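You operate a simulated robot arm through the tools that you are given. There is no shell and no other tool. Be economical: measure what you need, move in short steps, check, and stop when the job is done.

The job below is to be done with a simulated robot arm. You get a single attempt, and the scene is never put back.

## Task
Stop work on the band: shed shut, red wing knob free, yellow comb in the cabinet drawer.
Fine: the drawer of the green cabinet, shut again; the other comb stays.
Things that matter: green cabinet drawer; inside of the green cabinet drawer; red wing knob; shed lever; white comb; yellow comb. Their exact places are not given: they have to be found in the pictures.

Only the result counts: the job must be done as asked and must still hold three seconds after the hand-in. Knocking over, shifting, dropping, spilling or breaking anything else fails it.

## Robot
A 6-joint arm with a fingered hand on a trunk, on a base that drives. Base frame: it is fixed to the floor where the robot stands at the start and does not move with it; the origin is under the middle of the robot, x ahead of it, y to its left, z up. Units: m, rad, N and s.
With the tool pointing down near the work surface it reaches from about 0.28 to 0.6 m from the robot's upright axis, wherever it stands. Its first joint turns from -2.897 to 2.897 rad. Places, roughly: green cabinet drawer [0.2, -0.5, 0.6]; inside of the green cabinet drawer [0.3, -0.5, 0.6]; red wing knob [0.7, 0.6, 0.8]; shed lever [0.5, 0, 1]. Payload 3.2 kg.
The TCP is the grasp point between the finger pads, 0.022 m short of the fingertips. In the tool frame z runs along the fingers and y along their closing line. The gripper opens to 0.112 m. The gripper's body begins 0.06 m behind the TCP. The gripper is a hand of 3 fingers: y runs from the thumb to the fingers, the wrist lies at [0, 0, -0.218] in the tool frame.
Orientation is told as [roll, pitch, yaw] about the base's x, y, z axes, in that order, counted from this pose: with the fingers straight down and closing along the base's y, the tool's x points along the base's -x, its y along +y and its z along -z.

## Interface
- The arm moves only by the tool send_rows. Its arguments are lists of equal length, an entry for each row: "slide": the shift along the base's x, y, z in mm, a list of three; "turn": the turn, a rotation vector about the base's x, y, z in rad, a list of three. In form: {"slide": [[x, y, z], ...], "turn": [[rx, ry, rz], ...]}. A call has 1 to 12 rows; each row shifts and turns the commanded pose from where the row before left it. Each row takes 0.2 s and may step no farther than 0.05 m and 0.15 rad from the row before; otherwise, the whole call is refused. Where a pose cannot be reached the arm comes as near as it can. A force on the tool above 40 N (or 10 N above the force at the start of the call, whichever is more), or a blocked arm, ends the call early, and 0.2 s more pass. In this call time passes only in rows, and 0.2 s behind the last. It gives the time, the measured TCP pose, the force on the tool (base axes), the opening and the grip force at its end, in the units of the frame above (readings bear some noise), with the torque about the TCP (base axes, N m) and any sound that the robot's microphone picked up, and new pictures: "views" is both (left out), scene, wrist or none.
- Cameras (640 x 400 px; columns grow to the right, rows downward): "scene" is now at [0.0082, 0.1267, 1.4898]; the picture's right is [-0.49, -0.87, 0.00], its down [-0.64, 0.36, -0.68] and it looks along [0.60, -0.33, -0.73] (base axes); focal length 263 px, centre (320, 200). "wrist" rides on the gripper at [0.066, 0.003, -0.08] in the tool frame; the picture's right is [-0.05, 1.00, 0.00], its down [-0.77, -0.04, -0.64] and it looks along [-0.64, -0.03, 0.77] (tool axes); focal length 275 px, centre (320, 200).
- slide_trunk(by): slides the trunk up (or, below 0, down) by that many m; the arm and the scene camera ride with it, the base frame stays. It gives what a move gives, with no picture.
- base_move(legs): drives the robot by 1 to 6 legs, each [ahead, turn to the left] in m and rad, along the robot's own axes; the way and the turn of a leg run together, so that a leg with both is an arc; at most 1.5 m and 3.142 rad a leg. The arm and the cameras ride along, it lands a little off, and it stops where it bumps. It gives what a move gives, and a new picture of the scene camera.
- move_fingers(finger1, finger2, thumb_bend): sets how far each is bent, from 0 (flat) to 1 (curled in); at 0.3 the hand is open as for a grip, at 0.7 the pads meet at the TCP. One left out holds its place. A second passes; each finger stops where it meets its share of the squeeze, and holds until it gets a number again. It is the only way to open and close the hand. It gives what a move gives, with no picture; readings hold the bend of each and the force on the fingers (four entries, about 0 where the hand has none), thumb and palm.
- pan_tilt(pan, tilt): turns the head with the scene camera to pan (to the left, within 2.705 rad either way) and tilt (down, from -0.506 to 1.204), counted from straight ahead of the robot. It gives what a move gives, and a new picture of the scene camera.
- point_at(camera, pixels): there is no depth. For up to 12 entries [column, row, z] of the newest picture of that camera ("zoom" is the newest enlarged one), the place [x, y] in the base frame at which the ray of that pixel passes the height z, good to about 0.003 m. No time passes.
- zoom(camera, box): a new picture of the part [left, top, right, bottom] of that camera's present view, enlarged. No time passes.
- hand_in(): hands the job in; it is judged then, once.

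Work in short steps. Measure before you move; look again where a grasp or a placing could have gone wrong, and mend it. You have 80 turns and 260 pictures in all, those below and enlarged ones among them. Open the gripper and draw the arm clear of the work before you hand the job in, unless the task says otherwise; then end with one line.

The tools are called after "Emit:" as name(argument=value, ...) on one line, values as JSON. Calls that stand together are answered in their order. send_rows: Moves the arm, as the interface text tells. Its arguments: {"type":"object","properties":{"slide":{"type":"array","items":{"type":"array","items":{"type":"number"}}},"turn":{"type":"array","items":{"type":"array","items":{"type":"number"}}},"views":{"type":"string","enum":["both","scene","wrist","none"]}},"required":["slide","turn"]} The other tools are called the same way: slide_trunk (by) slides the trunk up or down; move_fingers (finger1, finger2, thumb_bend) moves the fingers one by one; base_move (legs) drives the base; pan_tilt (pan, tilt) turns the head that bears the scene camera; point_at (camera, pixels) gives the place at which the rays of pixels pass given heights; zoom (camera, box) takes an enlarged picture of a part of a camera's view; hand_in () hands the job in.

At the start:

```text
t: 0.0
ee_pos: [0.2767, -0.0385, 1.2108]
tcp_rot: [-0.001, 0.0, 0.0]
contact_force: [0.7, -0.6, -0.5]
wrist_torque: [0.0, -0.04, -0.01]
opening: 0.112
finger_force: 0.1
shape: jaw
bend: [0.3, 0.3, 0.3]
finger forces: [0.1, 0.0, 0.0, 0.0, 0.0, 0.1]
trunk travel left (down, up): [-0.525, 0.065]
robot x, y, heading: [0.0007, -0.0024, -0.0]
head pan, tilt: [-0.508, 0.819]
```

scene: 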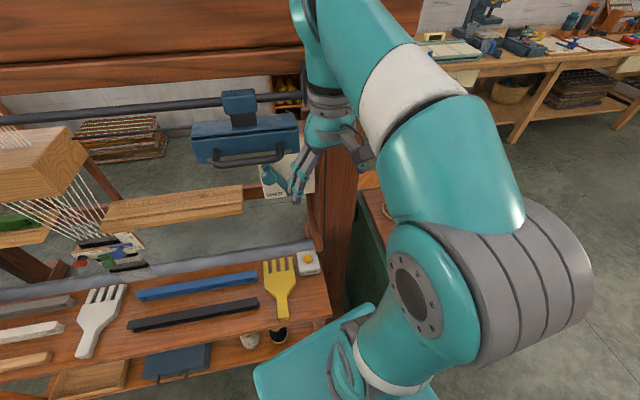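
wrist: 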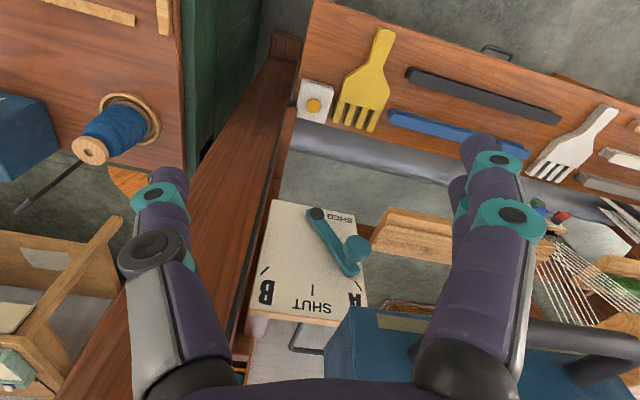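

The wrist view shows the lever box (A / SHUT / B) around (310,270). I look around with the head and zoom in on the lever.

Emit:
zoom(camera="wrist", box=[220, 180, 420, 340])

Emit:
pan_tilt(pan=0.6, tilt=0.7)

Emit:
pan_tilt(pan=-1.3, tilt=0.9)

```text
2.50 times, centred on (320, 260) of wrist
```

zoom: 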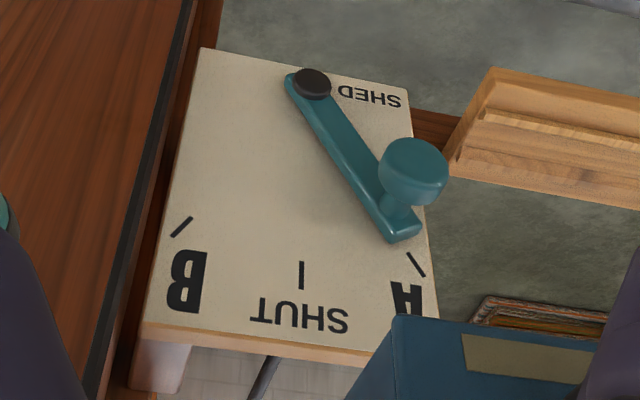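

```text
t: 1.3
ee_pos: [0.2759, -0.0382, 1.2119]
tcp_rot: [0.0, 0.0, -0.001]
contact_force: [-0.5, 0.3, -0.3]
wrist_torque: [0.0, -0.03, -0.01]
opening: 0.1118
finger_force: 0.1
shape: jaw
bend: [0.3, 0.3, 0.3]
finger forces: [0.0, 0.1, 0.0, 0.1, 0.0, 0.0]
trunk travel left (down, up): [-0.525, 0.065]
robot x, y, heading: [-0.0012, -0.0037, 0.005]
head pan, tilt: [0.6, 0.7]
```

scene: 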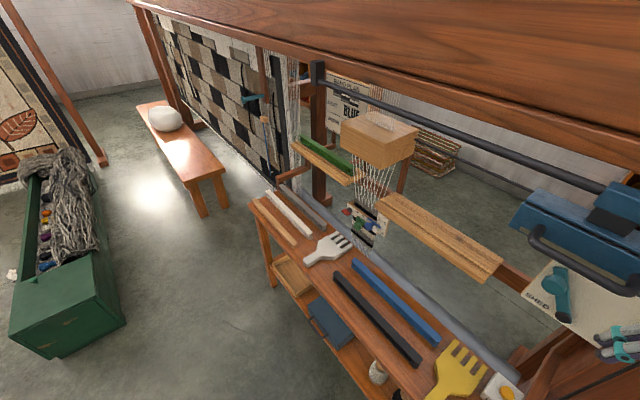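

```text
t: 3.2
ee_pos: [0.277, -0.039, 1.2111]
tcp_rot: [0.0, 0.0, -0.001]
contact_force: [0.2, 0.1, -0.9]
wrist_torque: [-0.01, 0.02, -0.01]
opening: 0.1121
finger_force: 0.1
shape: jaw
bend: [0.3, 0.3, 0.3]
finger forces: [0.0, 0.0, 0.1, 0.0, 0.0, 0.0]
trunk travel left (down, up): [-0.525, 0.065]
robot x, y, heading: [-0.0007, -0.0002, -0.003]
head pan, tilt: [-1.3, 0.901]
```

scene: 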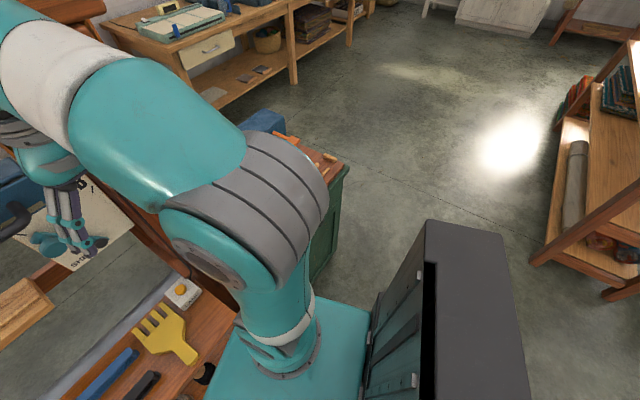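

I look at the loom's left part for the red wing knob and at the cabinet.

Emit:
pan_tilt(pan=0.45, tilt=0.6)

Emit:
zoom(camera="scene", box=[240, 60, 440, 260])

Emit:
zoom(camera="scene", box=[380, 220, 640, 400])

```text
t: 5.0
ee_pos: [0.2767, -0.0389, 1.2108]
tcp_rot: [-0.001, 0.001, 0.001]
contact_force: [-0.3, 0.3, 0.1]
wrist_torque: [-0.01, -0.01, 0.03]
opening: 0.1118
finger_force: 0.0
shape: jaw
bend: [0.3, 0.3, 0.3]
finger forces: [0.0, 0.1, 0.1, 0.0, 0.0, 0.0]
trunk travel left (down, up): [-0.525, 0.065]
robot x, y, heading: [-0.0032, -0.0002, 0.003]
head pan, tilt: [0.45, 0.6]
```

scene: 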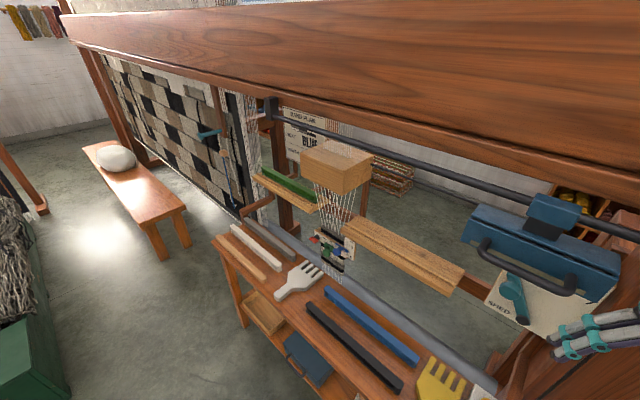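

```text
2.00 times, centred on (340, 160) of scene
```

zoom: 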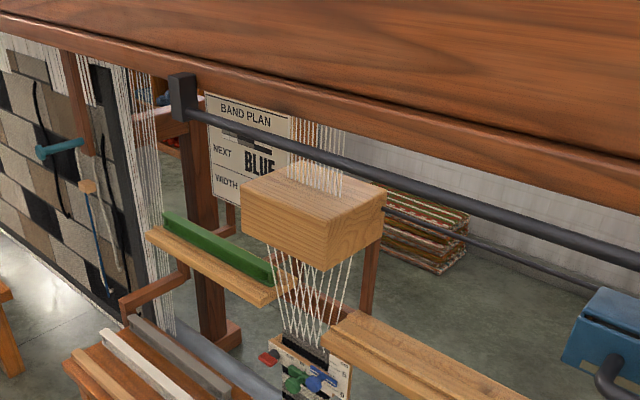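

```text
2.22 times, centred on (510, 310) of scene
```

zoom: 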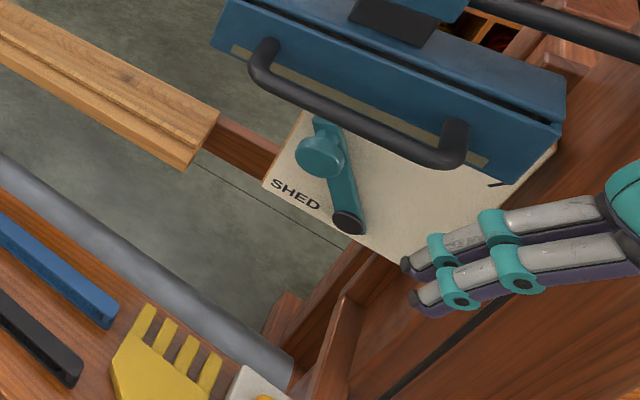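

The wing knobs (red, green, blue) are on a plate at about (330,245). I zoom in on it.

Emit:
zoom(camera="scene", box=[295, 215, 375, 285])

Emit:
point_at(camera="scene", pixels=[[313, 239, 0.8], [350, 235, 0.8], [440, 385, 0.72], [300, 275, 0.72], [215, 238, 0.72], [470, 400, 0.72], [515, 300, 0.95], [490, 305, 0.95]])

```text
5.71 times, centred on (335, 250) of scene
```

zoom: 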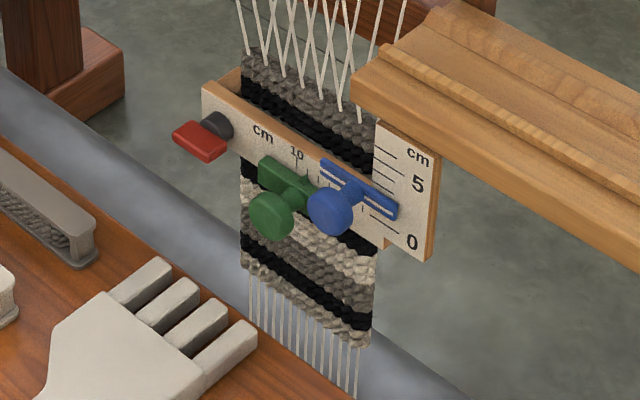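

```text
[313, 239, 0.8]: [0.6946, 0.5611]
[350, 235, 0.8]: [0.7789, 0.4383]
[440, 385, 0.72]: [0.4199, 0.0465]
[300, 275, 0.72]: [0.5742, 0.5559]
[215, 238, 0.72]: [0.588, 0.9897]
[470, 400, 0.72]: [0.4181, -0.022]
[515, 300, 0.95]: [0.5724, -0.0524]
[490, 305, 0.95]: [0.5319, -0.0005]
```

The red wing is on the plate's left end, with nearly horizontal axis. First the lever: I triangulate its pivot and knob with both cameras.

Emit:
point_at(camera="scene", pixels=[[522.6, 319.9, 0.9], [522.6, 319.9, 1.0], [510, 291, 0.9], [510, 291, 1.0]])

Emit:
point_at(camera="wrist", pixels=[[316.8, 212.8, 0.9], [316.8, 212.8, 1.0], [357, 248, 0.9], [357, 248, 1.0], [312.8, 290, 0.9], [312.8, 290, 1.0], [363, 150, 0.7], [363, 150, 0.8]])

```text
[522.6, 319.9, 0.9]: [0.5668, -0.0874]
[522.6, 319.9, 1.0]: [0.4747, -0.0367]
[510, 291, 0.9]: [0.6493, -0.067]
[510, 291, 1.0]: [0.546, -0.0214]
```

```text
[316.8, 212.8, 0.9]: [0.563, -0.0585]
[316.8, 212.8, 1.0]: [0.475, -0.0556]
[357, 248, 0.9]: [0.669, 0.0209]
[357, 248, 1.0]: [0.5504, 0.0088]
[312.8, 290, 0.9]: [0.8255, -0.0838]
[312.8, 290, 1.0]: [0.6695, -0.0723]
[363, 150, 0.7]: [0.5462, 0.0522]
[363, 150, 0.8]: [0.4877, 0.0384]
```

Rays suggest pivot ≈(0.511,-0.057,0.96) and knob ≈(0.49,0.0,1.05), so the board seems tilted. I lower the hand by 0.12 m for a second look.

Emit:
send_rows(slide=[[0, 0, -40], [0, 0, -40], [0, 0, -40]], turn=[[0, 0, 0], [0, 0, 0], [0, 0, 0]])

Emit:
zoom(camera="wrist", box=[200, 200, 460, 400])

```text
t: 5.8
ee_pos: [0.2763, -0.036, 1.0928]
tcp_rot: [-0.001, 0.0, 0.001]
contact_force: [-0.1, 0.5, 0.3]
wrist_torque: [-0.01, -0.06, -0.02]
opening: 0.1117
finger_force: 0.0
shape: jaw
bend: [0.3, 0.3, 0.3]
finger forces: [0.0, 0.0, 0.1, 0.0, 0.0, 0.0]
trunk travel left (down, up): [-0.525, 0.065]
robot x, y, heading: [-0.0008, 0.0017, 0.0]
head pan, tilt: [0.45, 0.6]
```

scene: 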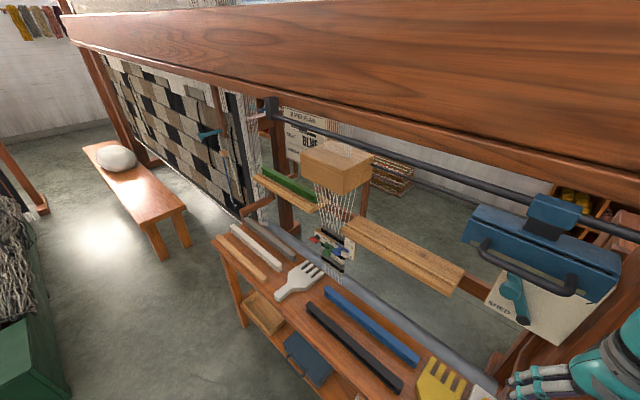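
wrist: 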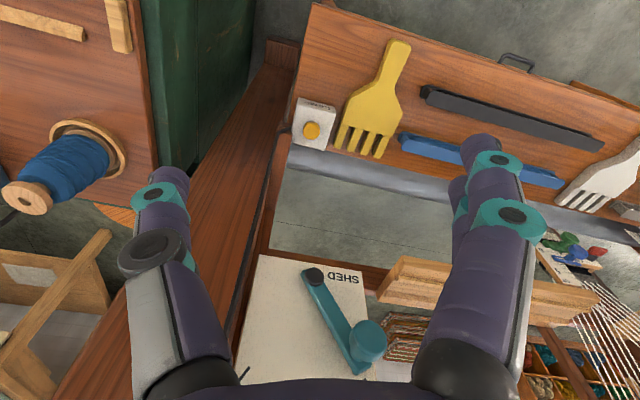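

```text
2.00 times, centred on (330, 300) of wrist
```

zoom: 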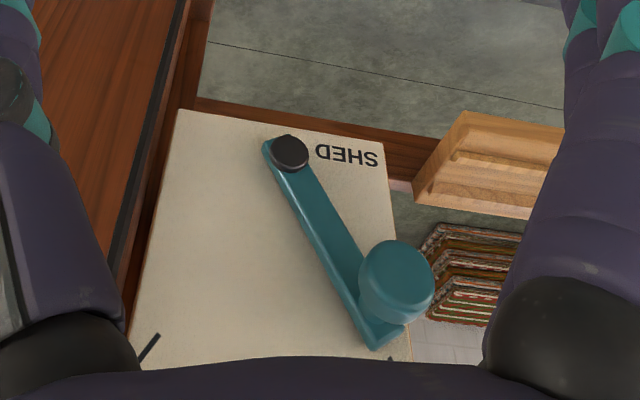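

The lever is closer now: cap at wrist (315,276.5), knob at (368.5,337.5). I triangulate against the earlier rays.

Emit:
point_at(camera="wrist", pixels=[[315, 276.5, 0.9], [315, 276.5, 1.0], [368.5, 337.5, 0.95], [368.5, 337.5, 1.05], [362.5, 372.5, 1.0], [362.5, 372.5, 1.05], [259, 254, 0.95], [355, 271, 0.95], [306, 261, 0.95]])

Emit:
pan_tilt(pan=-0.1, tilt=0.75)

Emit:
zoom(camera="scene", box=[240, 80, 500, 280])

```text
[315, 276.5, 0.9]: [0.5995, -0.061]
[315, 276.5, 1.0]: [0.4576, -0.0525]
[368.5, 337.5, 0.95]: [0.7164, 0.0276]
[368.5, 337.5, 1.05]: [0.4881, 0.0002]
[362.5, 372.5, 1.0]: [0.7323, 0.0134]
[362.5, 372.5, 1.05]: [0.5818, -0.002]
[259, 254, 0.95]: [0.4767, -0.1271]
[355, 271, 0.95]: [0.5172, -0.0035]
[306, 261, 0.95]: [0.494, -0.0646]
```

```text
t: 6.8
ee_pos: [0.2759, -0.0369, 1.0924]
tcp_rot: [-0.001, 0.0, 0.001]
contact_force: [0.0, 0.3, -0.2]
wrist_torque: [-0.02, -0.03, 0.03]
opening: 0.1119
finger_force: 0.1
shape: jaw
bend: [0.3, 0.3, 0.3]
finger forces: [0.1, 0.0, 0.0, 0.0, 0.1, 0.0]
trunk travel left (down, up): [-0.525, 0.065]
robot x, y, heading: [-0.0025, -0.0016, 0.0]
head pan, tilt: [-0.099, 0.75]
```

scene: 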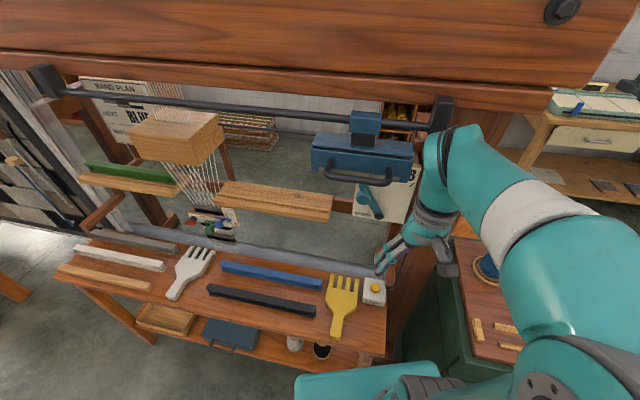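

```text
2.00 times, centred on (370, 180) of scene
```

zoom: 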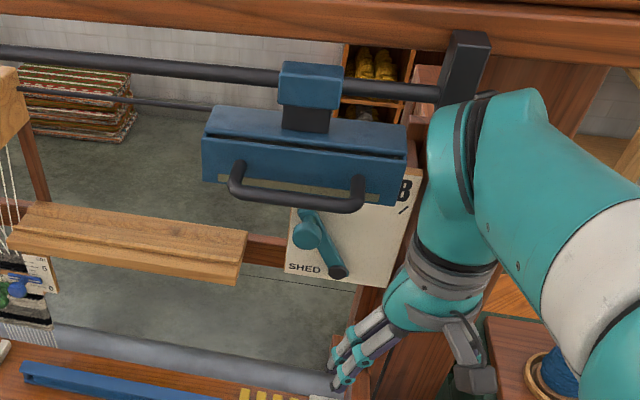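

This view shows board, lever and B tick. I get rays of these for triangulation.

Emit:
point_at(camera="scene", pixels=[[379, 215.5, 0.95], [379, 215.5, 1.0], [363, 197.5, 1.0], [363, 197.5, 1.05], [353, 216, 0.95], [402.5, 222.5, 0.95], [411.5, 185, 1.0], [411.5, 185, 1.05], [345, 180, 1.1], [345, 180, 1.2], [332, 344, 0.72], [385, 355, 0.72]])

Emit:
zoom(camera="scene", box=[330, 140, 430, 240])

```text
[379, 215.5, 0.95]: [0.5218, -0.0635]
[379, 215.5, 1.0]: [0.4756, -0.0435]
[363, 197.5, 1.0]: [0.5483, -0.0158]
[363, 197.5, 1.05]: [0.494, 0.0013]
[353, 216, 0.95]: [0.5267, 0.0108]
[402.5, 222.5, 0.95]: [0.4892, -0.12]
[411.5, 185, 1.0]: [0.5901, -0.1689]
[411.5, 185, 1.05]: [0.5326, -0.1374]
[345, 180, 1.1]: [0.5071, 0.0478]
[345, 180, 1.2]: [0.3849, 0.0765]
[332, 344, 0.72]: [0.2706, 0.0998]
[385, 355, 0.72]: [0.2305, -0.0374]
```

```text
4.00 times, centred on (380, 190) of scene
```

zoom: 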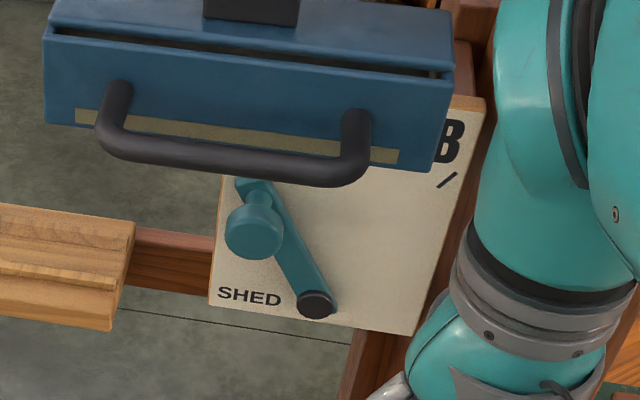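

The board is yawed (right end nearer). I query the B tick in the wrist view for the tilt.

Emit:
point_at(camera="wrist", pixels=[[244, 373.5, 1.0], [244, 373.5, 1.05], [244, 373.5, 1.1], [362.5, 372.5, 1.0], [357, 273, 0.95], [253, 254, 0.95], [257, 345, 1.05]])

Emit:
point_at(camera="scene", pixels=[[362, 184, 1.05], [362, 184, 1.1], [384, 234, 0.95], [353, 219, 0.95], [420, 165, 1.1], [346, 181, 1.1], [346, 181, 1.2], [384, 184, 1.1], [384, 184, 1.2]])

```text
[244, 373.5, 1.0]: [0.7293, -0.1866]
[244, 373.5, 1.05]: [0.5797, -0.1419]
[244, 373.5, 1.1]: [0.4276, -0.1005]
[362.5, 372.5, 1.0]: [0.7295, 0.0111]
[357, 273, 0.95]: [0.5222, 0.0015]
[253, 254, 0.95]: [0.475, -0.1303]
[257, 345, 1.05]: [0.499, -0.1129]
```

```text
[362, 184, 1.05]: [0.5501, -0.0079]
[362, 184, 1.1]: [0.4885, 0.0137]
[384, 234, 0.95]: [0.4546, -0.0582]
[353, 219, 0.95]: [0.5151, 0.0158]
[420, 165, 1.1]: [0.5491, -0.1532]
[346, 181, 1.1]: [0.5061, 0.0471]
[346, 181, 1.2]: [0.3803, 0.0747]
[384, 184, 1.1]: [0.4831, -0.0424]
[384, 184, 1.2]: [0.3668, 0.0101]
```

The board is nearly vertical and yawed ~16°; pivot (0.51,-0.057,0.967), lever tip (0.527,0,1.069), knob centre ≈(0.49,0.001,1.05). I back the base up a bit to have room for pointing the hand forward under the blue handle.

Emit:
base_move(legs=[[-0.15, 0]])

Emit:
send_rows(slide=[[20, 0, 0], [20, 0, 0], [20, 0, 0], [20, 0, 0], [10, 0, 0], [10, 0, 0], [0, 0, -10], [0, 0, -10]], turn=[[0, -0.15, 0], [0, -0.15, 0], [0, -0.15, 0], [0, -0.15, 0], [0, -0.15, 0], [0, -0.15, 0], [0, -0.15, 0], [0, -0.15, 0]])

```text
t: 8.1
ee_pos: [0.1235, -0.0356, 1.0934]
tcp_rot: [0.001, 0.0, 0.004]
contact_force: [0.8, 0.2, -0.5]
wrist_torque: [-0.02, -0.02, -0.01]
opening: 0.1119
finger_force: 0.2
shape: jaw
bend: [0.3, 0.3, 0.3]
finger forces: [0.1, 0.0, 0.0, 0.0, 0.1, 0.0]
trunk travel left (down, up): [-0.525, 0.065]
robot x, y, heading: [-0.1554, 0.0015, 0.007]
head pan, tilt: [-0.099, 0.75]
```

scene: 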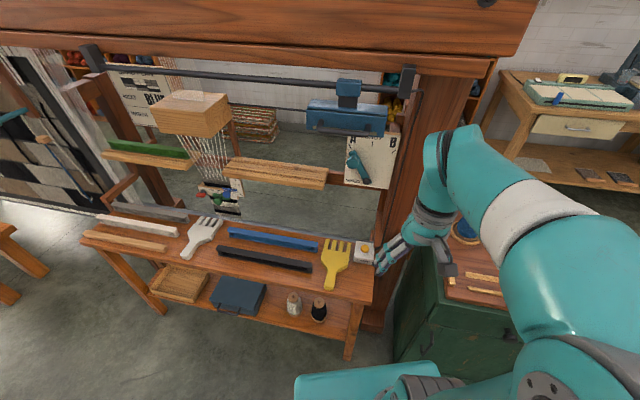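

```text
t: 9.9
ee_pos: [0.2197, -0.0144, 1.1561]
tcp_rot: [-0.014, -1.182, 0.008]
contact_force: [-0.2, 0.0, -0.1]
wrist_torque: [0.0, 0.0, -0.01]
opening: 0.1119
finger_force: 0.1
shape: jaw
bend: [0.3, 0.3, 0.3]
finger forces: [0.0, 0.0, 0.0, 0.0, 0.0, 0.1]
out of reach, approached as far as the arm can: row 7, 8
trunk travel left (down, up): [-0.525, 0.065]
robot x, y, heading: [-0.1545, 0.0006, 0.007]
head pan, tilt: [-0.099, 0.75]
```

scene: 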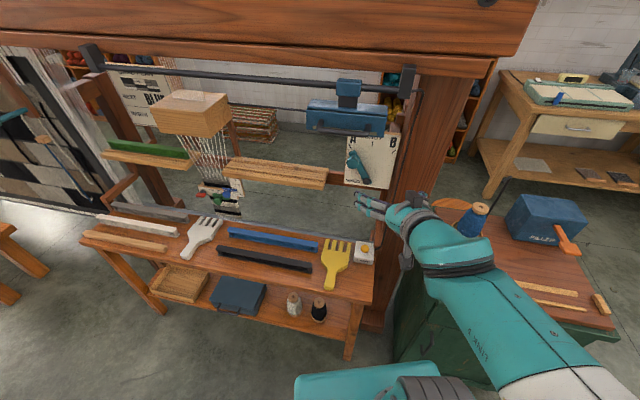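
wrist: 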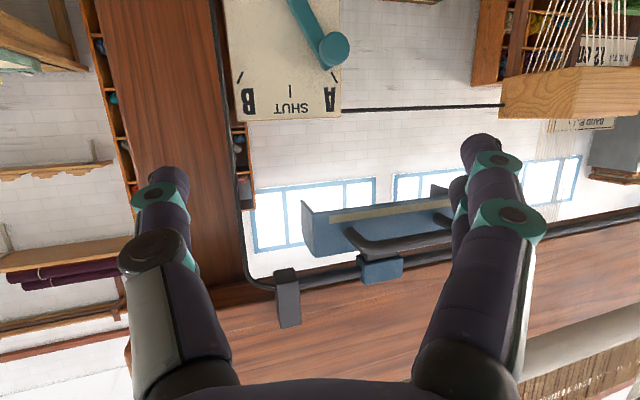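

The hand now points mostly forward; the blue handle sits well above. I triangulate the handle and the SHUT mark with current views.

Emit:
zoom(camera="scene", box=[300, 70, 420, 190])

Emit:
point_at(camera="wrist", pixels=[[352, 237, 1.15], [352, 237, 1.2], [352, 237, 1.3], [334, 48, 1.05], [290, 89, 1.1], [290, 89, 1.08], [330, 73, 1.08], [303, 228, 1.2], [303, 228, 1.3]])

```text
3.33 times, centred on (360, 130) of scene
```

zoom: 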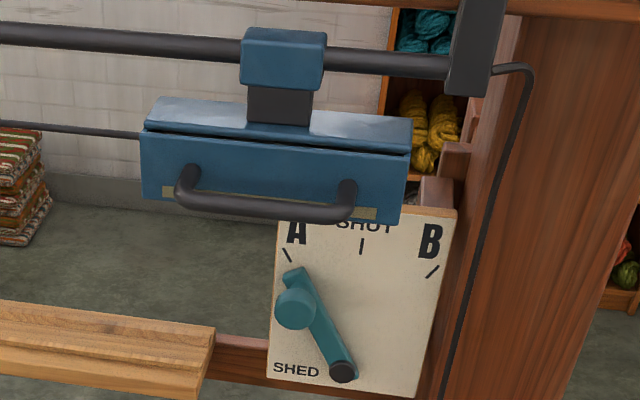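

```text
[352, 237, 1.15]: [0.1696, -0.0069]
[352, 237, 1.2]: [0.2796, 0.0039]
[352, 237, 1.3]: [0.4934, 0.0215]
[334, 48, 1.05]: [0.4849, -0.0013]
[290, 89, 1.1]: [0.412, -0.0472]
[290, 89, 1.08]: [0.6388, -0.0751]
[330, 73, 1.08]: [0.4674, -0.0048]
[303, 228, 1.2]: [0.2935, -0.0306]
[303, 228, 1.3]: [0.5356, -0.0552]
```

Knob confirmed at (0.487,0,1.05); handle is at z≈1.25, clear above. I move to a pre-position in front of the knob and yaw the hand with the board.

Emit:
send_rows(slide=[[40, 5, -10], [40, 10, -20], [40, 10, -20], [40, 10, -20], [30, 0, -6]], turn=[[0, 0, -0.14], [0, 0, -0.14], [0, 0, 0], [0, 0, 0], [0, 0, 0]])

```text
t: 11.1
ee_pos: [0.414, 0.0238, 1.082]
tcp_rot: [-0.007, -1.2, -0.272]
contact_force: [-0.1, 0.3, -1.3]
wrist_torque: [0.02, 0.0, 0.0]
opening: 0.1121
finger_force: 0.1
shape: jaw
bend: [0.3, 0.3, 0.3]
finger forces: [0.0, 0.0, 0.0, 0.1, 0.0, 0.0]
trunk travel left (down, up): [-0.525, 0.065]
robot x, y, heading: [-0.153, 0.0035, 0.002]
head pan, tilt: [-0.099, 0.75]
```

scene: 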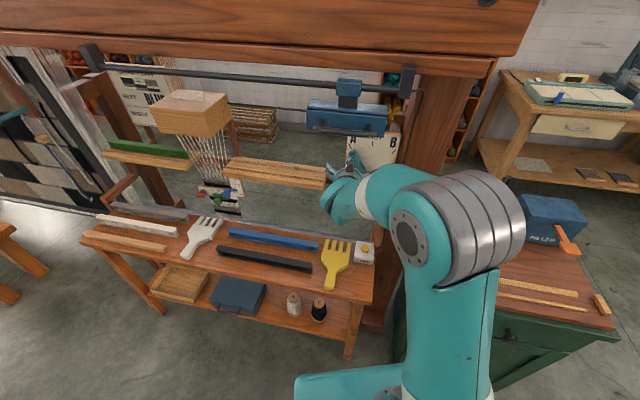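
wrist: 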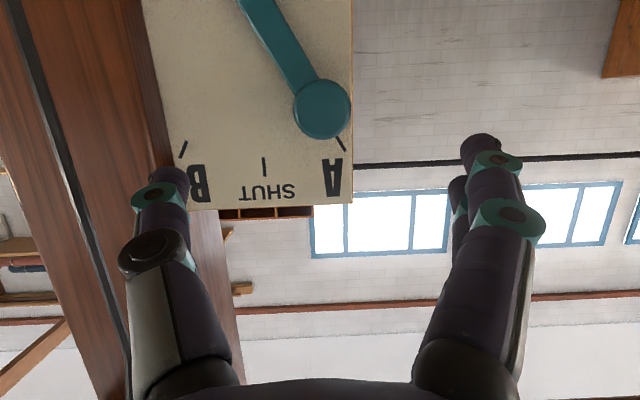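

Fingers straddle the knob line well. I advance to the knob in short steps.

Emit:
send_rows(slide=[[20, -6, -8], [20, -6, -8], [20, -6, -8], [8, -4, -5]], turn=[[0, 0, 0], [0, 0, 0], [0, 0, 0], [0, 0, 0]])

Emit:
zoom(camera="scene", box=[300, 100, 420, 220])

```text
t: 12.1
ee_pos: [0.481, 0.0026, 1.0537]
tcp_rot: [-0.011, -1.199, -0.27]
contact_force: [-0.2, 0.3, 0.3]
wrist_torque: [-0.01, 0.01, -0.02]
opening: 0.1118
finger_force: 0.0
shape: jaw
bend: [0.3, 0.3, 0.3]
finger forces: [0.0, 0.0, 0.1, 0.0, 0.0, 0.0]
trunk travel left (down, up): [-0.525, 0.065]
robot x, y, heading: [-0.1523, 0.001, 0.004]
head pan, tilt: [-0.099, 0.75]
```

scene: 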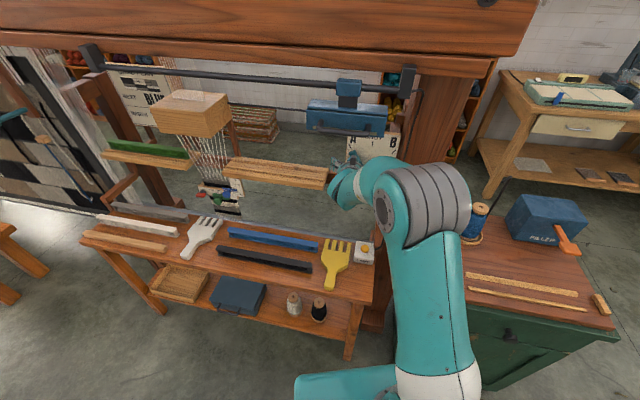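
wrist: 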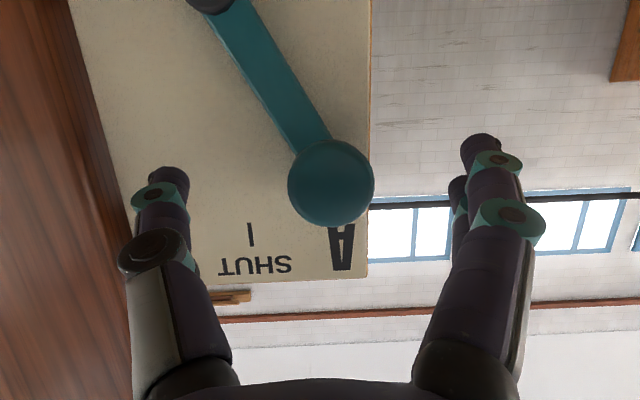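

```text
3.33 times, centred on (360, 160) of scene
```

zoom: 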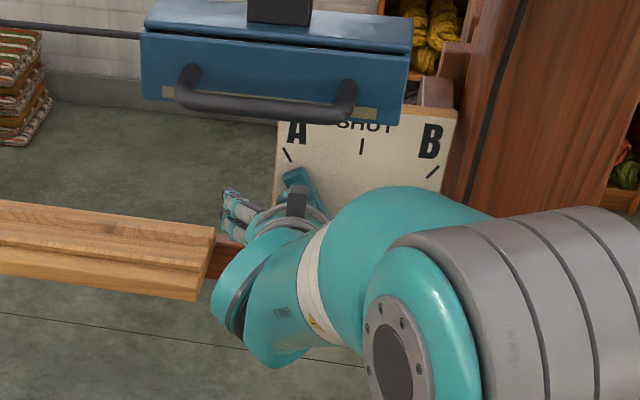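

The knob sits at wrist (331,182), essentially at the TCP (image centre). I close the fingers on it.

Emit:
move_fingers(finger1=0.6, finger2=0.6, thumb_bend=0.6)

Emit:
zoom(camera="wrist", box=[120, 50, 520, 300])

```text
t: 13.1
ee_pos: [0.4796, 0.002, 1.0532]
tcp_rot: [-0.01, -1.199, -0.27]
contact_force: [2.3, 2.1, 1.2]
wrist_torque: [0.05, -0.02, 0.0]
opening: 0.0292
finger_force: 1.9
shape: fingers
bend: [0.59, 0.57, 0.6]
finger forces: [0.4, 2.6, 0.0, 0.1, 0.3, 0.0]
trunk travel left (down, up): [-0.525, 0.065]
robot x, y, heading: [-0.1565, 0.0011, 0.009]
head pan, tilt: [-0.099, 0.75]
```

```text
1.60 times, centred on (320, 175) of wrist
```

zoom: 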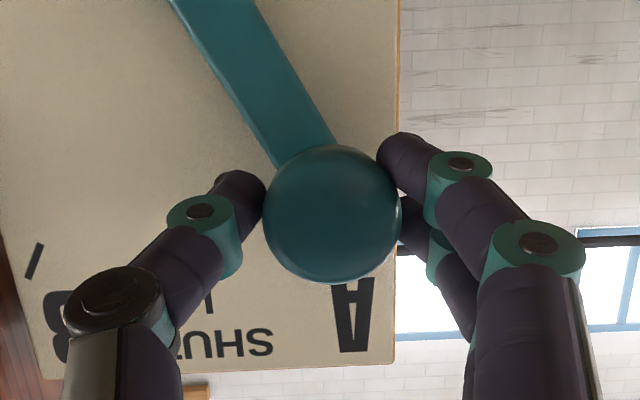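

The knob is caged between thumb and fingers. I sweep it along its arc (r≈0.098 m, ~30°) to SHUT.

Emit:
send_rows(slide=[[-3.3, -11.7, 6.2], [-3.5, -12.4, 4.5], [-3.6, -13, 2.6], [-3.2, -11.4, 0.7]], turn=[[0, 0, 0], [0, 0, 0], [0, 0, 0], [0, 0, 0]])

Emit:
zoom(camera="wrist", box=[120, 0, 520, 250])

```text
t: 14.1
ee_pos: [0.4644, -0.0492, 1.0654]
tcp_rot: [-0.009, -1.199, -0.27]
contact_force: [-0.6, 3.2, -0.3]
wrist_torque: [0.01, 0.02, 0.06]
opening: 0.0296
finger_force: 1.6
shape: fingers
bend: [0.59, 0.57, 0.6]
finger forces: [1.3, 1.8, 0.0, 0.1, 0.4, 0.0]
trunk travel left (down, up): [-0.525, 0.065]
robot x, y, heading: [-0.1503, -0.0023, 0.004]
head pan, tilt: [-0.099, 0.75]
```

scene: 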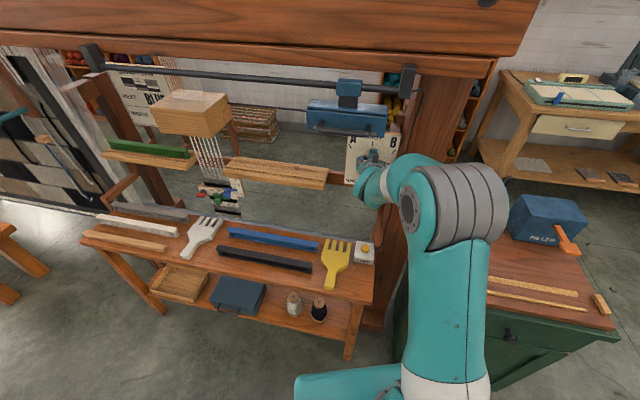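
wrist: 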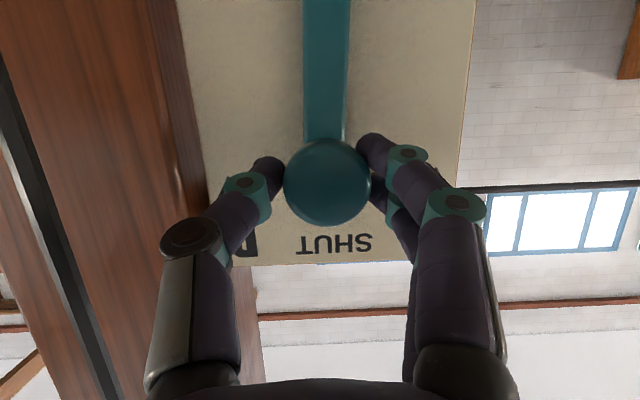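

```text
1.60 times, centred on (320, 125) of wrist
```

zoom: 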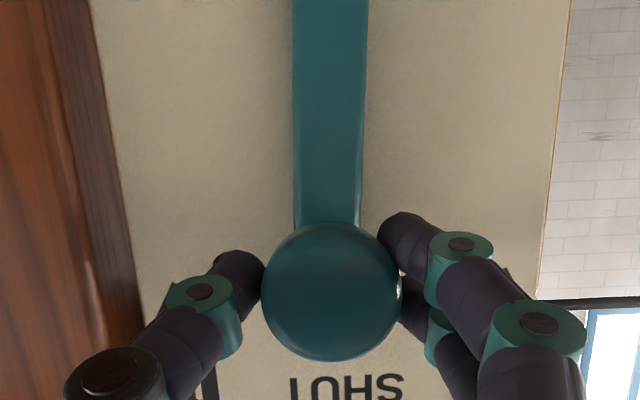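

The lever now stands straight up at SHUT. I open the hand and back off along the approach line.

Emit:
move_fingers(finger1=0.3, finger2=0.3, thumb_bend=0.3)

Emit:
send_rows(slide=[[-25, 8, 8], [-25, 8, 8], [-25, 8, 8], [-25, 8, 8], [-25, 8, 8]], turn=[[0, 0, 0], [0, 0, 0], [0, 0, 0], [0, 0, 0], [0, 0, 0]], views="wrist")

Emit:
zoom(camera="wrist", box=[150, 0, 450, 200])

```text
t: 15.1
ee_pos: [0.4638, -0.0489, 1.0667]
tcp_rot: [-0.009, -1.199, -0.271]
contact_force: [-0.3, 0.2, -0.1]
wrist_torque: [0.0, -0.02, -0.01]
opening: 0.111
finger_force: 0.1
shape: fingers
bend: [0.3, 0.3, 0.3]
finger forces: [0.1, 0.0, 0.0, 0.0, 0.0, 0.0]
trunk travel left (down, up): [-0.525, 0.065]
robot x, y, heading: [-0.1538, -0.0029, 0.002]
head pan, tilt: [-0.099, 0.75]
```

```text
t: 16.3
ee_pos: [0.3387, -0.0073, 1.1049]
tcp_rot: [-0.009, -1.2, -0.27]
contact_force: [0.4, -0.5, -0.5]
wrist_torque: [-0.02, 0.01, -0.02]
opening: 0.1114
finger_force: 0.0
shape: fingers
bend: [0.3, 0.3, 0.3]
finger forces: [0.0, 0.0, 0.0, 0.1, 0.0, 0.1]
trunk travel left (down, up): [-0.525, 0.065]
robot x, y, heading: [-0.154, -0.001, 0.004]
head pan, tilt: [-0.099, 0.75]
```

wrist: 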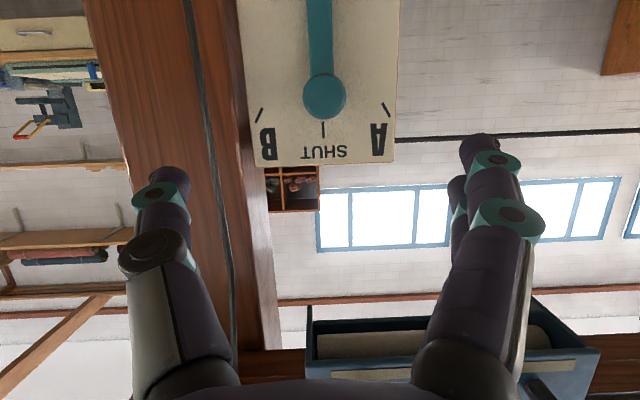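

```text
2.00 times, centred on (300, 100) of wrist
```

zoom: 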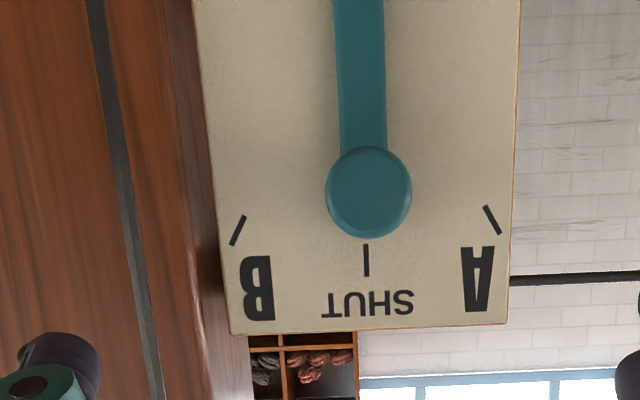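

Lever is at SHUT with the tick visible just past the knob. Now I drive left toward the red wing knob (y≈0.55).

Emit:
base_move(legs=[[0, 1.571], [0.55, 0], [0, -1.571]])

Emit:
pan_tilt(pan=0.0, tilt=0.7)

```text
t: 27.3
ee_pos: [0.329, 0.536, 1.1049]
tcp_rot: [-0.009, -1.199, -0.285]
contact_force: [-0.8, -1.0, 0.1]
wrist_torque: [-0.05, 0.01, -0.01]
opening: 0.1112
finger_force: 0.1
shape: fingers
bend: [0.3, 0.3, 0.3]
finger forces: [0.0, 0.0, 0.0, 0.1, 0.0, 0.1]
trunk travel left (down, up): [-0.525, 0.065]
robot x, y, heading: [-0.1619, 0.5485, -0.013]
head pan, tilt: [-0.099, 0.75]
```

scene: 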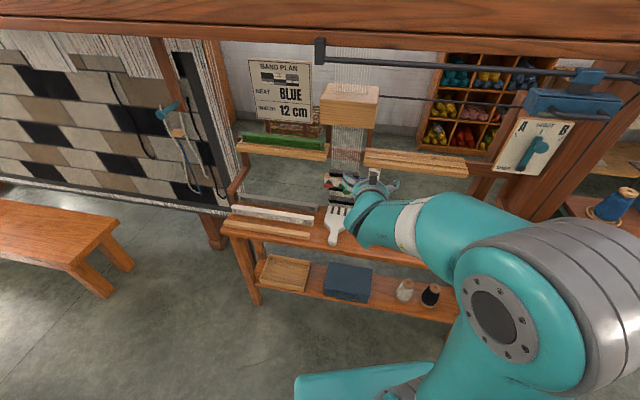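

```text
t: 27.9
ee_pos: [0.3282, 0.5367, 1.1056]
tcp_rot: [-0.007, -1.199, -0.284]
contact_force: [0.2, -0.1, 0.3]
wrist_torque: [-0.02, 0.01, 0.04]
opening: 0.1113
finger_force: 0.1
shape: fingers
bend: [0.3, 0.3, 0.3]
finger forces: [0.0, 0.1, 0.0, 0.0, 0.0, 0.1]
trunk travel left (down, up): [-0.525, 0.065]
robot x, y, heading: [-0.1645, 0.554, -0.016]
head pan, tilt: [0.0, 0.7]
```

scene: 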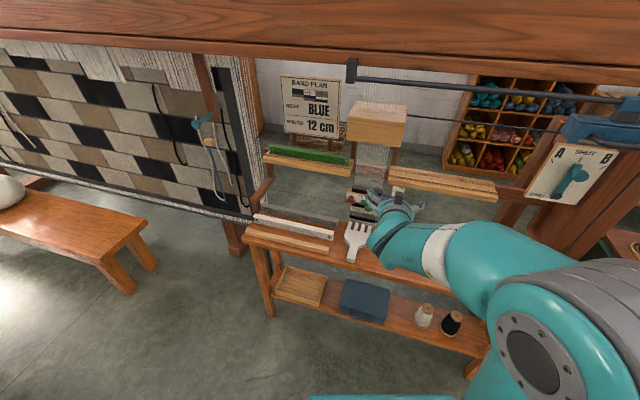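

The arm hides the knob plate; I turn the hand to point down so the wrist camera sees the plate.

Emit:
send_rows(slide=[[0, 0, 20], [0, 0, 20], [0, 0, 20], [0, 0, 0], [0, 0, 0], [0, 0, 0], [0, 0, 0]], turn=[[0, 0, 0.14], [0, 0, 0.14], [0, 0.15, 0], [0, 0.15, 0], [0, 0.15, 0], [0, 0.15, 0], [0, 0.15, 0]])

Emit:
zoom(camera="wrist", box=[230, 30, 470, 200])

```text
t: 29.5
ee_pos: [0.3292, 0.5362, 1.1616]
tcp_rot: [-0.014, -0.447, -0.001]
contact_force: [-0.6, -0.5, -0.4]
wrist_torque: [0.0, -0.01, 0.0]
opening: 0.111
finger_force: 0.1
shape: fingers
bend: [0.3, 0.3, 0.3]
finger forces: [0.0, 0.0, 0.0, 0.0, 0.1, 0.1]
out of reach, approached as far as the arm can: row 2
trunk travel left (down, up): [-0.525, 0.065]
robot x, y, heading: [-0.1622, 0.5504, -0.015]
head pan, tilt: [0.0, 0.7]
```

scene: 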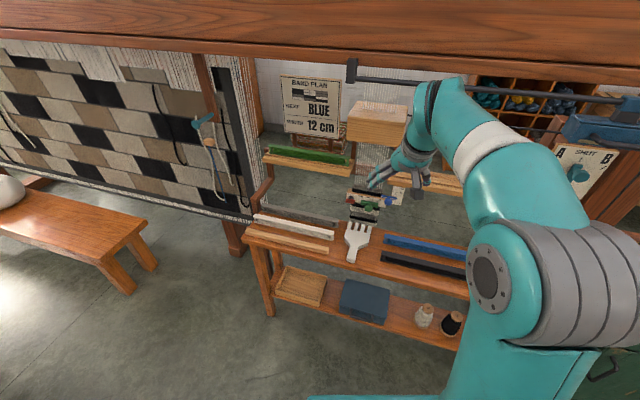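
wrist: 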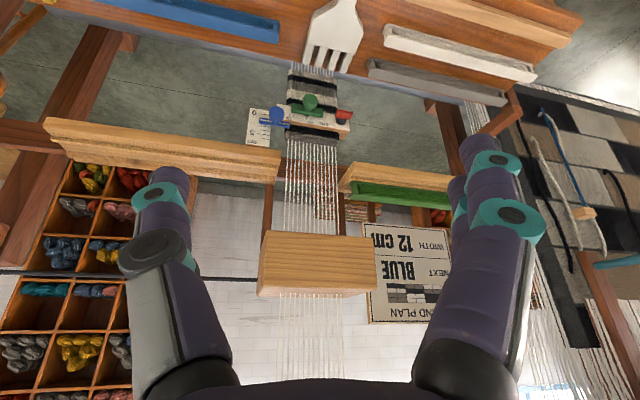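

```text
2.35 times, centred on (350, 115) of wrist
```

zoom: 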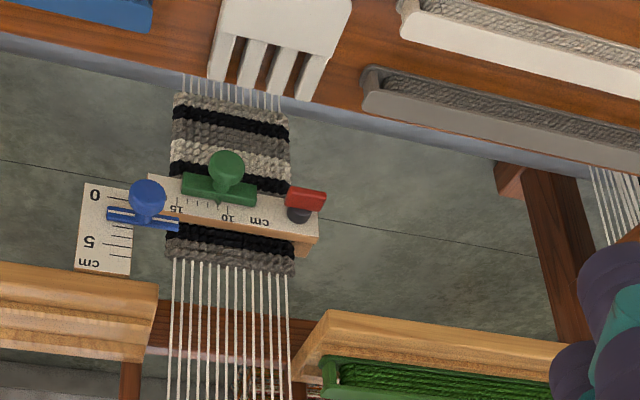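

The red wing sits at the plate's left end. I go nearer for a detailed look.

Emit:
send_rows(slide=[[30, 5, -40], [30, 5, -40], [30, 0, -40], [20, 0, -20]], turn=[[0, 0, 0], [0, 0, 0], [0, 0, 0], [0, 0, 0]])

Emit:
zoom(camera="wrist", box=[240, 30, 440, 180])

Emit:
zoom(camera="scene", box=[320, 170, 420, 240])

```text
refused: row 1 steps farther than a row can; nothing moved
```

```text
2.67 times, centred on (340, 105) of wrist
```

zoom: 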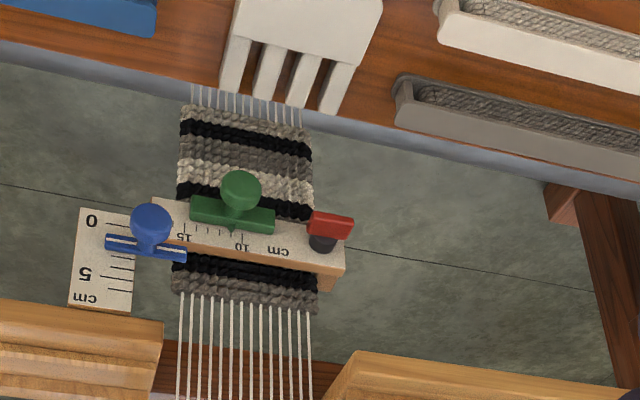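

```text
5.71 times, centred on (370, 205) of scene
```

zoom: 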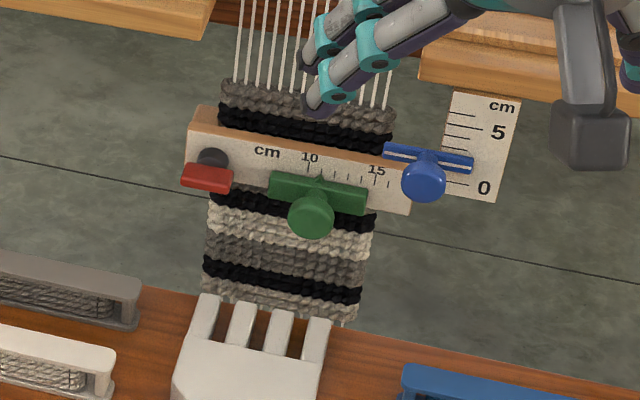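

I take smaller steps for the closer look.

Emit:
send_rows(slide=[[28, 5, -35], [28, 5, -35], [28, 0, -35], [26, 0, -35]], turn=[[0, 0, 0], [0, 0, 0], [0, 0, 0], [0, 0, 0]])

Emit:
zoom(camera="wrist", box=[240, 30, 440, 180])

Emit:
zoom(camera="scene", box=[320, 170, 420, 240])

```text
t: 30.5
ee_pos: [0.4392, 0.548, 1.0229]
tcp_rot: [-0.013, -0.45, -0.003]
contact_force: [-0.1, -0.7, -0.3]
wrist_torque: [-0.02, 0.0, 0.03]
opening: 0.1114
finger_force: 0.1
shape: fingers
bend: [0.3, 0.3, 0.3]
finger forces: [0.0, 0.0, 0.0, 0.0, 0.0, 0.0]
trunk travel left (down, up): [-0.525, 0.065]
robot x, y, heading: [-0.1642, 0.5499, -0.011]
head pan, tilt: [0.0, 0.7]
```

scene: 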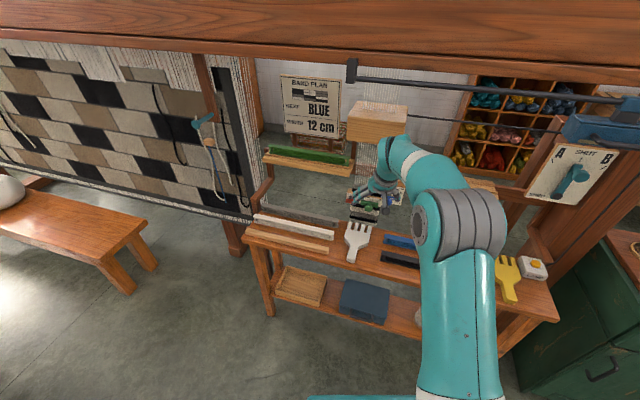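
wrist: 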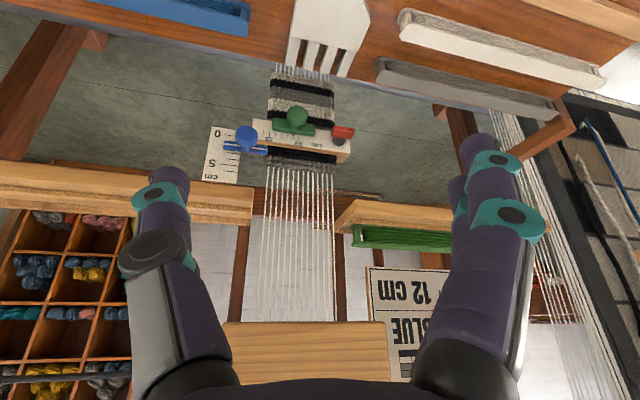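

```text
2.67 times, centred on (340, 105) of wrist
```

zoom: 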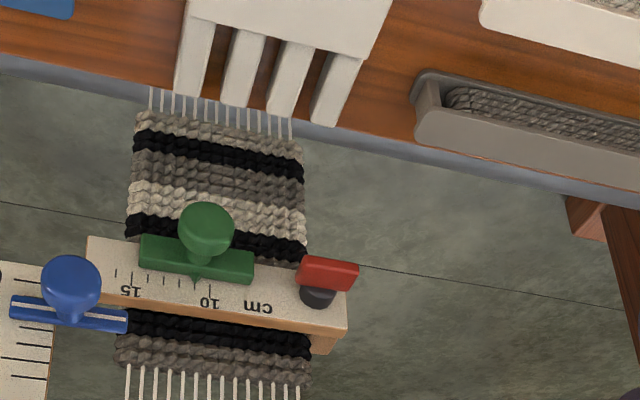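

```text
5.71 times, centred on (370, 205) of scene
```

zoom: 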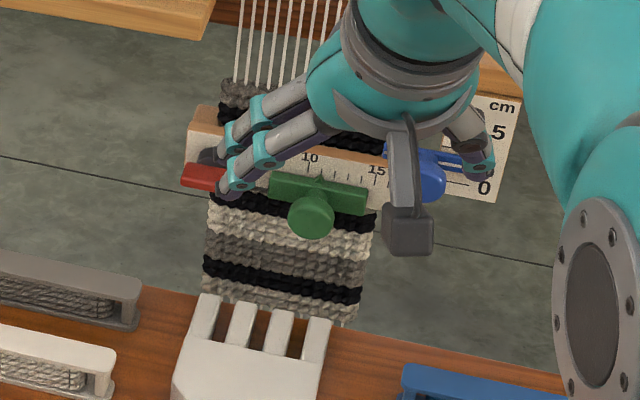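

I triangulate the red wing face, its black boss, and the plate ends.

Emit:
point_at(camera="wrist", pixels=[[343, 132, 0.75], [343, 132, 0.85], [339.3, 141.3, 0.75], [339.3, 141.3, 0.85], [331.5, 129, 0.8], [354, 132, 0.8], [254, 119, 0.8], [349, 140, 0.8], [284, 148, 0.8]])

Emit:
point_at(camera="scene", pixels=[[349.9, 201.1, 0.75], [349.9, 201.1, 0.85], [351, 197.6, 0.75], [351, 197.6, 0.85], [345.5, 201.7, 0.8], [354.5, 202.2, 0.8], [348, 189, 0.8], [386, 207, 0.8]])

```text
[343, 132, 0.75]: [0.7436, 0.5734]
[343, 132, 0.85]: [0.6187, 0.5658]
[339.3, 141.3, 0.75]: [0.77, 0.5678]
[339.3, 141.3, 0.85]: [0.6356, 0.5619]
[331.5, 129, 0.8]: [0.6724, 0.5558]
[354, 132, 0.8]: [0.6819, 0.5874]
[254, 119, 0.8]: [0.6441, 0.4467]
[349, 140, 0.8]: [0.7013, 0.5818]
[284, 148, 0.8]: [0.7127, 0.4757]
```

```text
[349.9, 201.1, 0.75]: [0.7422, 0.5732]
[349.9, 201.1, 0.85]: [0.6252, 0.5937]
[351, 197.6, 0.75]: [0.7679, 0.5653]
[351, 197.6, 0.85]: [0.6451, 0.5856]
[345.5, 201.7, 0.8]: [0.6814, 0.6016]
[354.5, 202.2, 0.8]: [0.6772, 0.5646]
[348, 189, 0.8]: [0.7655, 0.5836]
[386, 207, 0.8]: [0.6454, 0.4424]
```

Height is poorly constrained (~0.75). I lower the hand and level the camera for a horizontal view of the plate.

Emit:
send_rows(slide=[[5, 0, -35], [5, 0, -35], [10, 0, -35], [10, 0, -35]], turn=[[0, -0.14, 0], [0, -0.14, 0], [0, -0.14, 0], [0, -0.13, 0]], views="wrist")

Emit:
zoom(camera="wrist", box=[240, 30, 440, 180])

```text
t: 31.5
ee_pos: [0.4711, 0.548, 0.8824]
tcp_rot: [-0.008, -1.0, -0.006]
contact_force: [0.2, -0.3, -0.1]
wrist_torque: [0.01, 0.0, -0.05]
opening: 0.1115
finger_force: 0.0
shape: fingers
bend: [0.3, 0.3, 0.3]
finger forces: [0.0, 0.0, 0.1, 0.0, 0.0, 0.0]
trunk travel left (down, up): [-0.525, 0.065]
robot x, y, heading: [-0.1646, 0.5489, -0.019]
head pan, tilt: [0.0, 0.7]
```

wrist: 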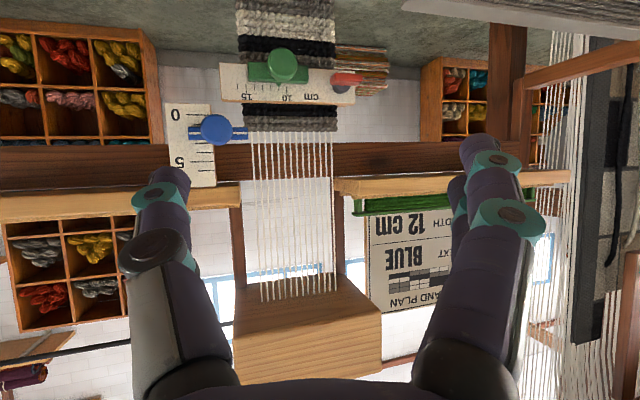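

```text
2.67 times, centred on (340, 105) of wrist
```

zoom: 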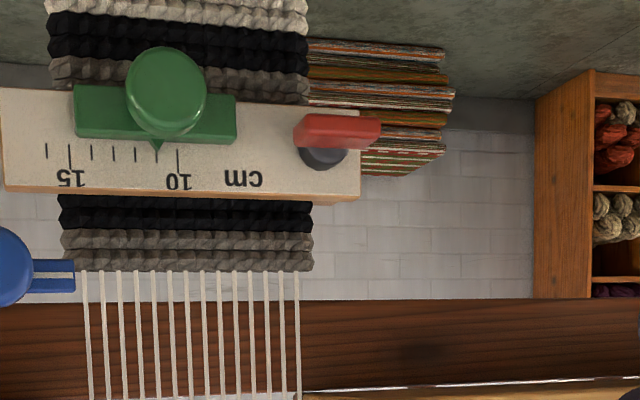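

The plate is near vertical; the wing's axis points at the robot. I get the new rays.

Emit:
point_at(camera="wrist", pixels=[[349.4, 78, 0.74], [349.4, 78, 0.78], [341.9, 88.9, 0.74], [341.9, 88.9, 0.78], [331, 76, 0.76], [362, 77, 0.76], [355, 101, 0.76], [222, 97, 0.76]])

```text
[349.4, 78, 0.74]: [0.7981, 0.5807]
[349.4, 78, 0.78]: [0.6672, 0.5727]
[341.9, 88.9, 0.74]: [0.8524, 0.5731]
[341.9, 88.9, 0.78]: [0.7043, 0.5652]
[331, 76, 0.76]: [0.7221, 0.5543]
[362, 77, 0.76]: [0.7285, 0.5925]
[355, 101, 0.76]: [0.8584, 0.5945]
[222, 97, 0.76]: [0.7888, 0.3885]
```

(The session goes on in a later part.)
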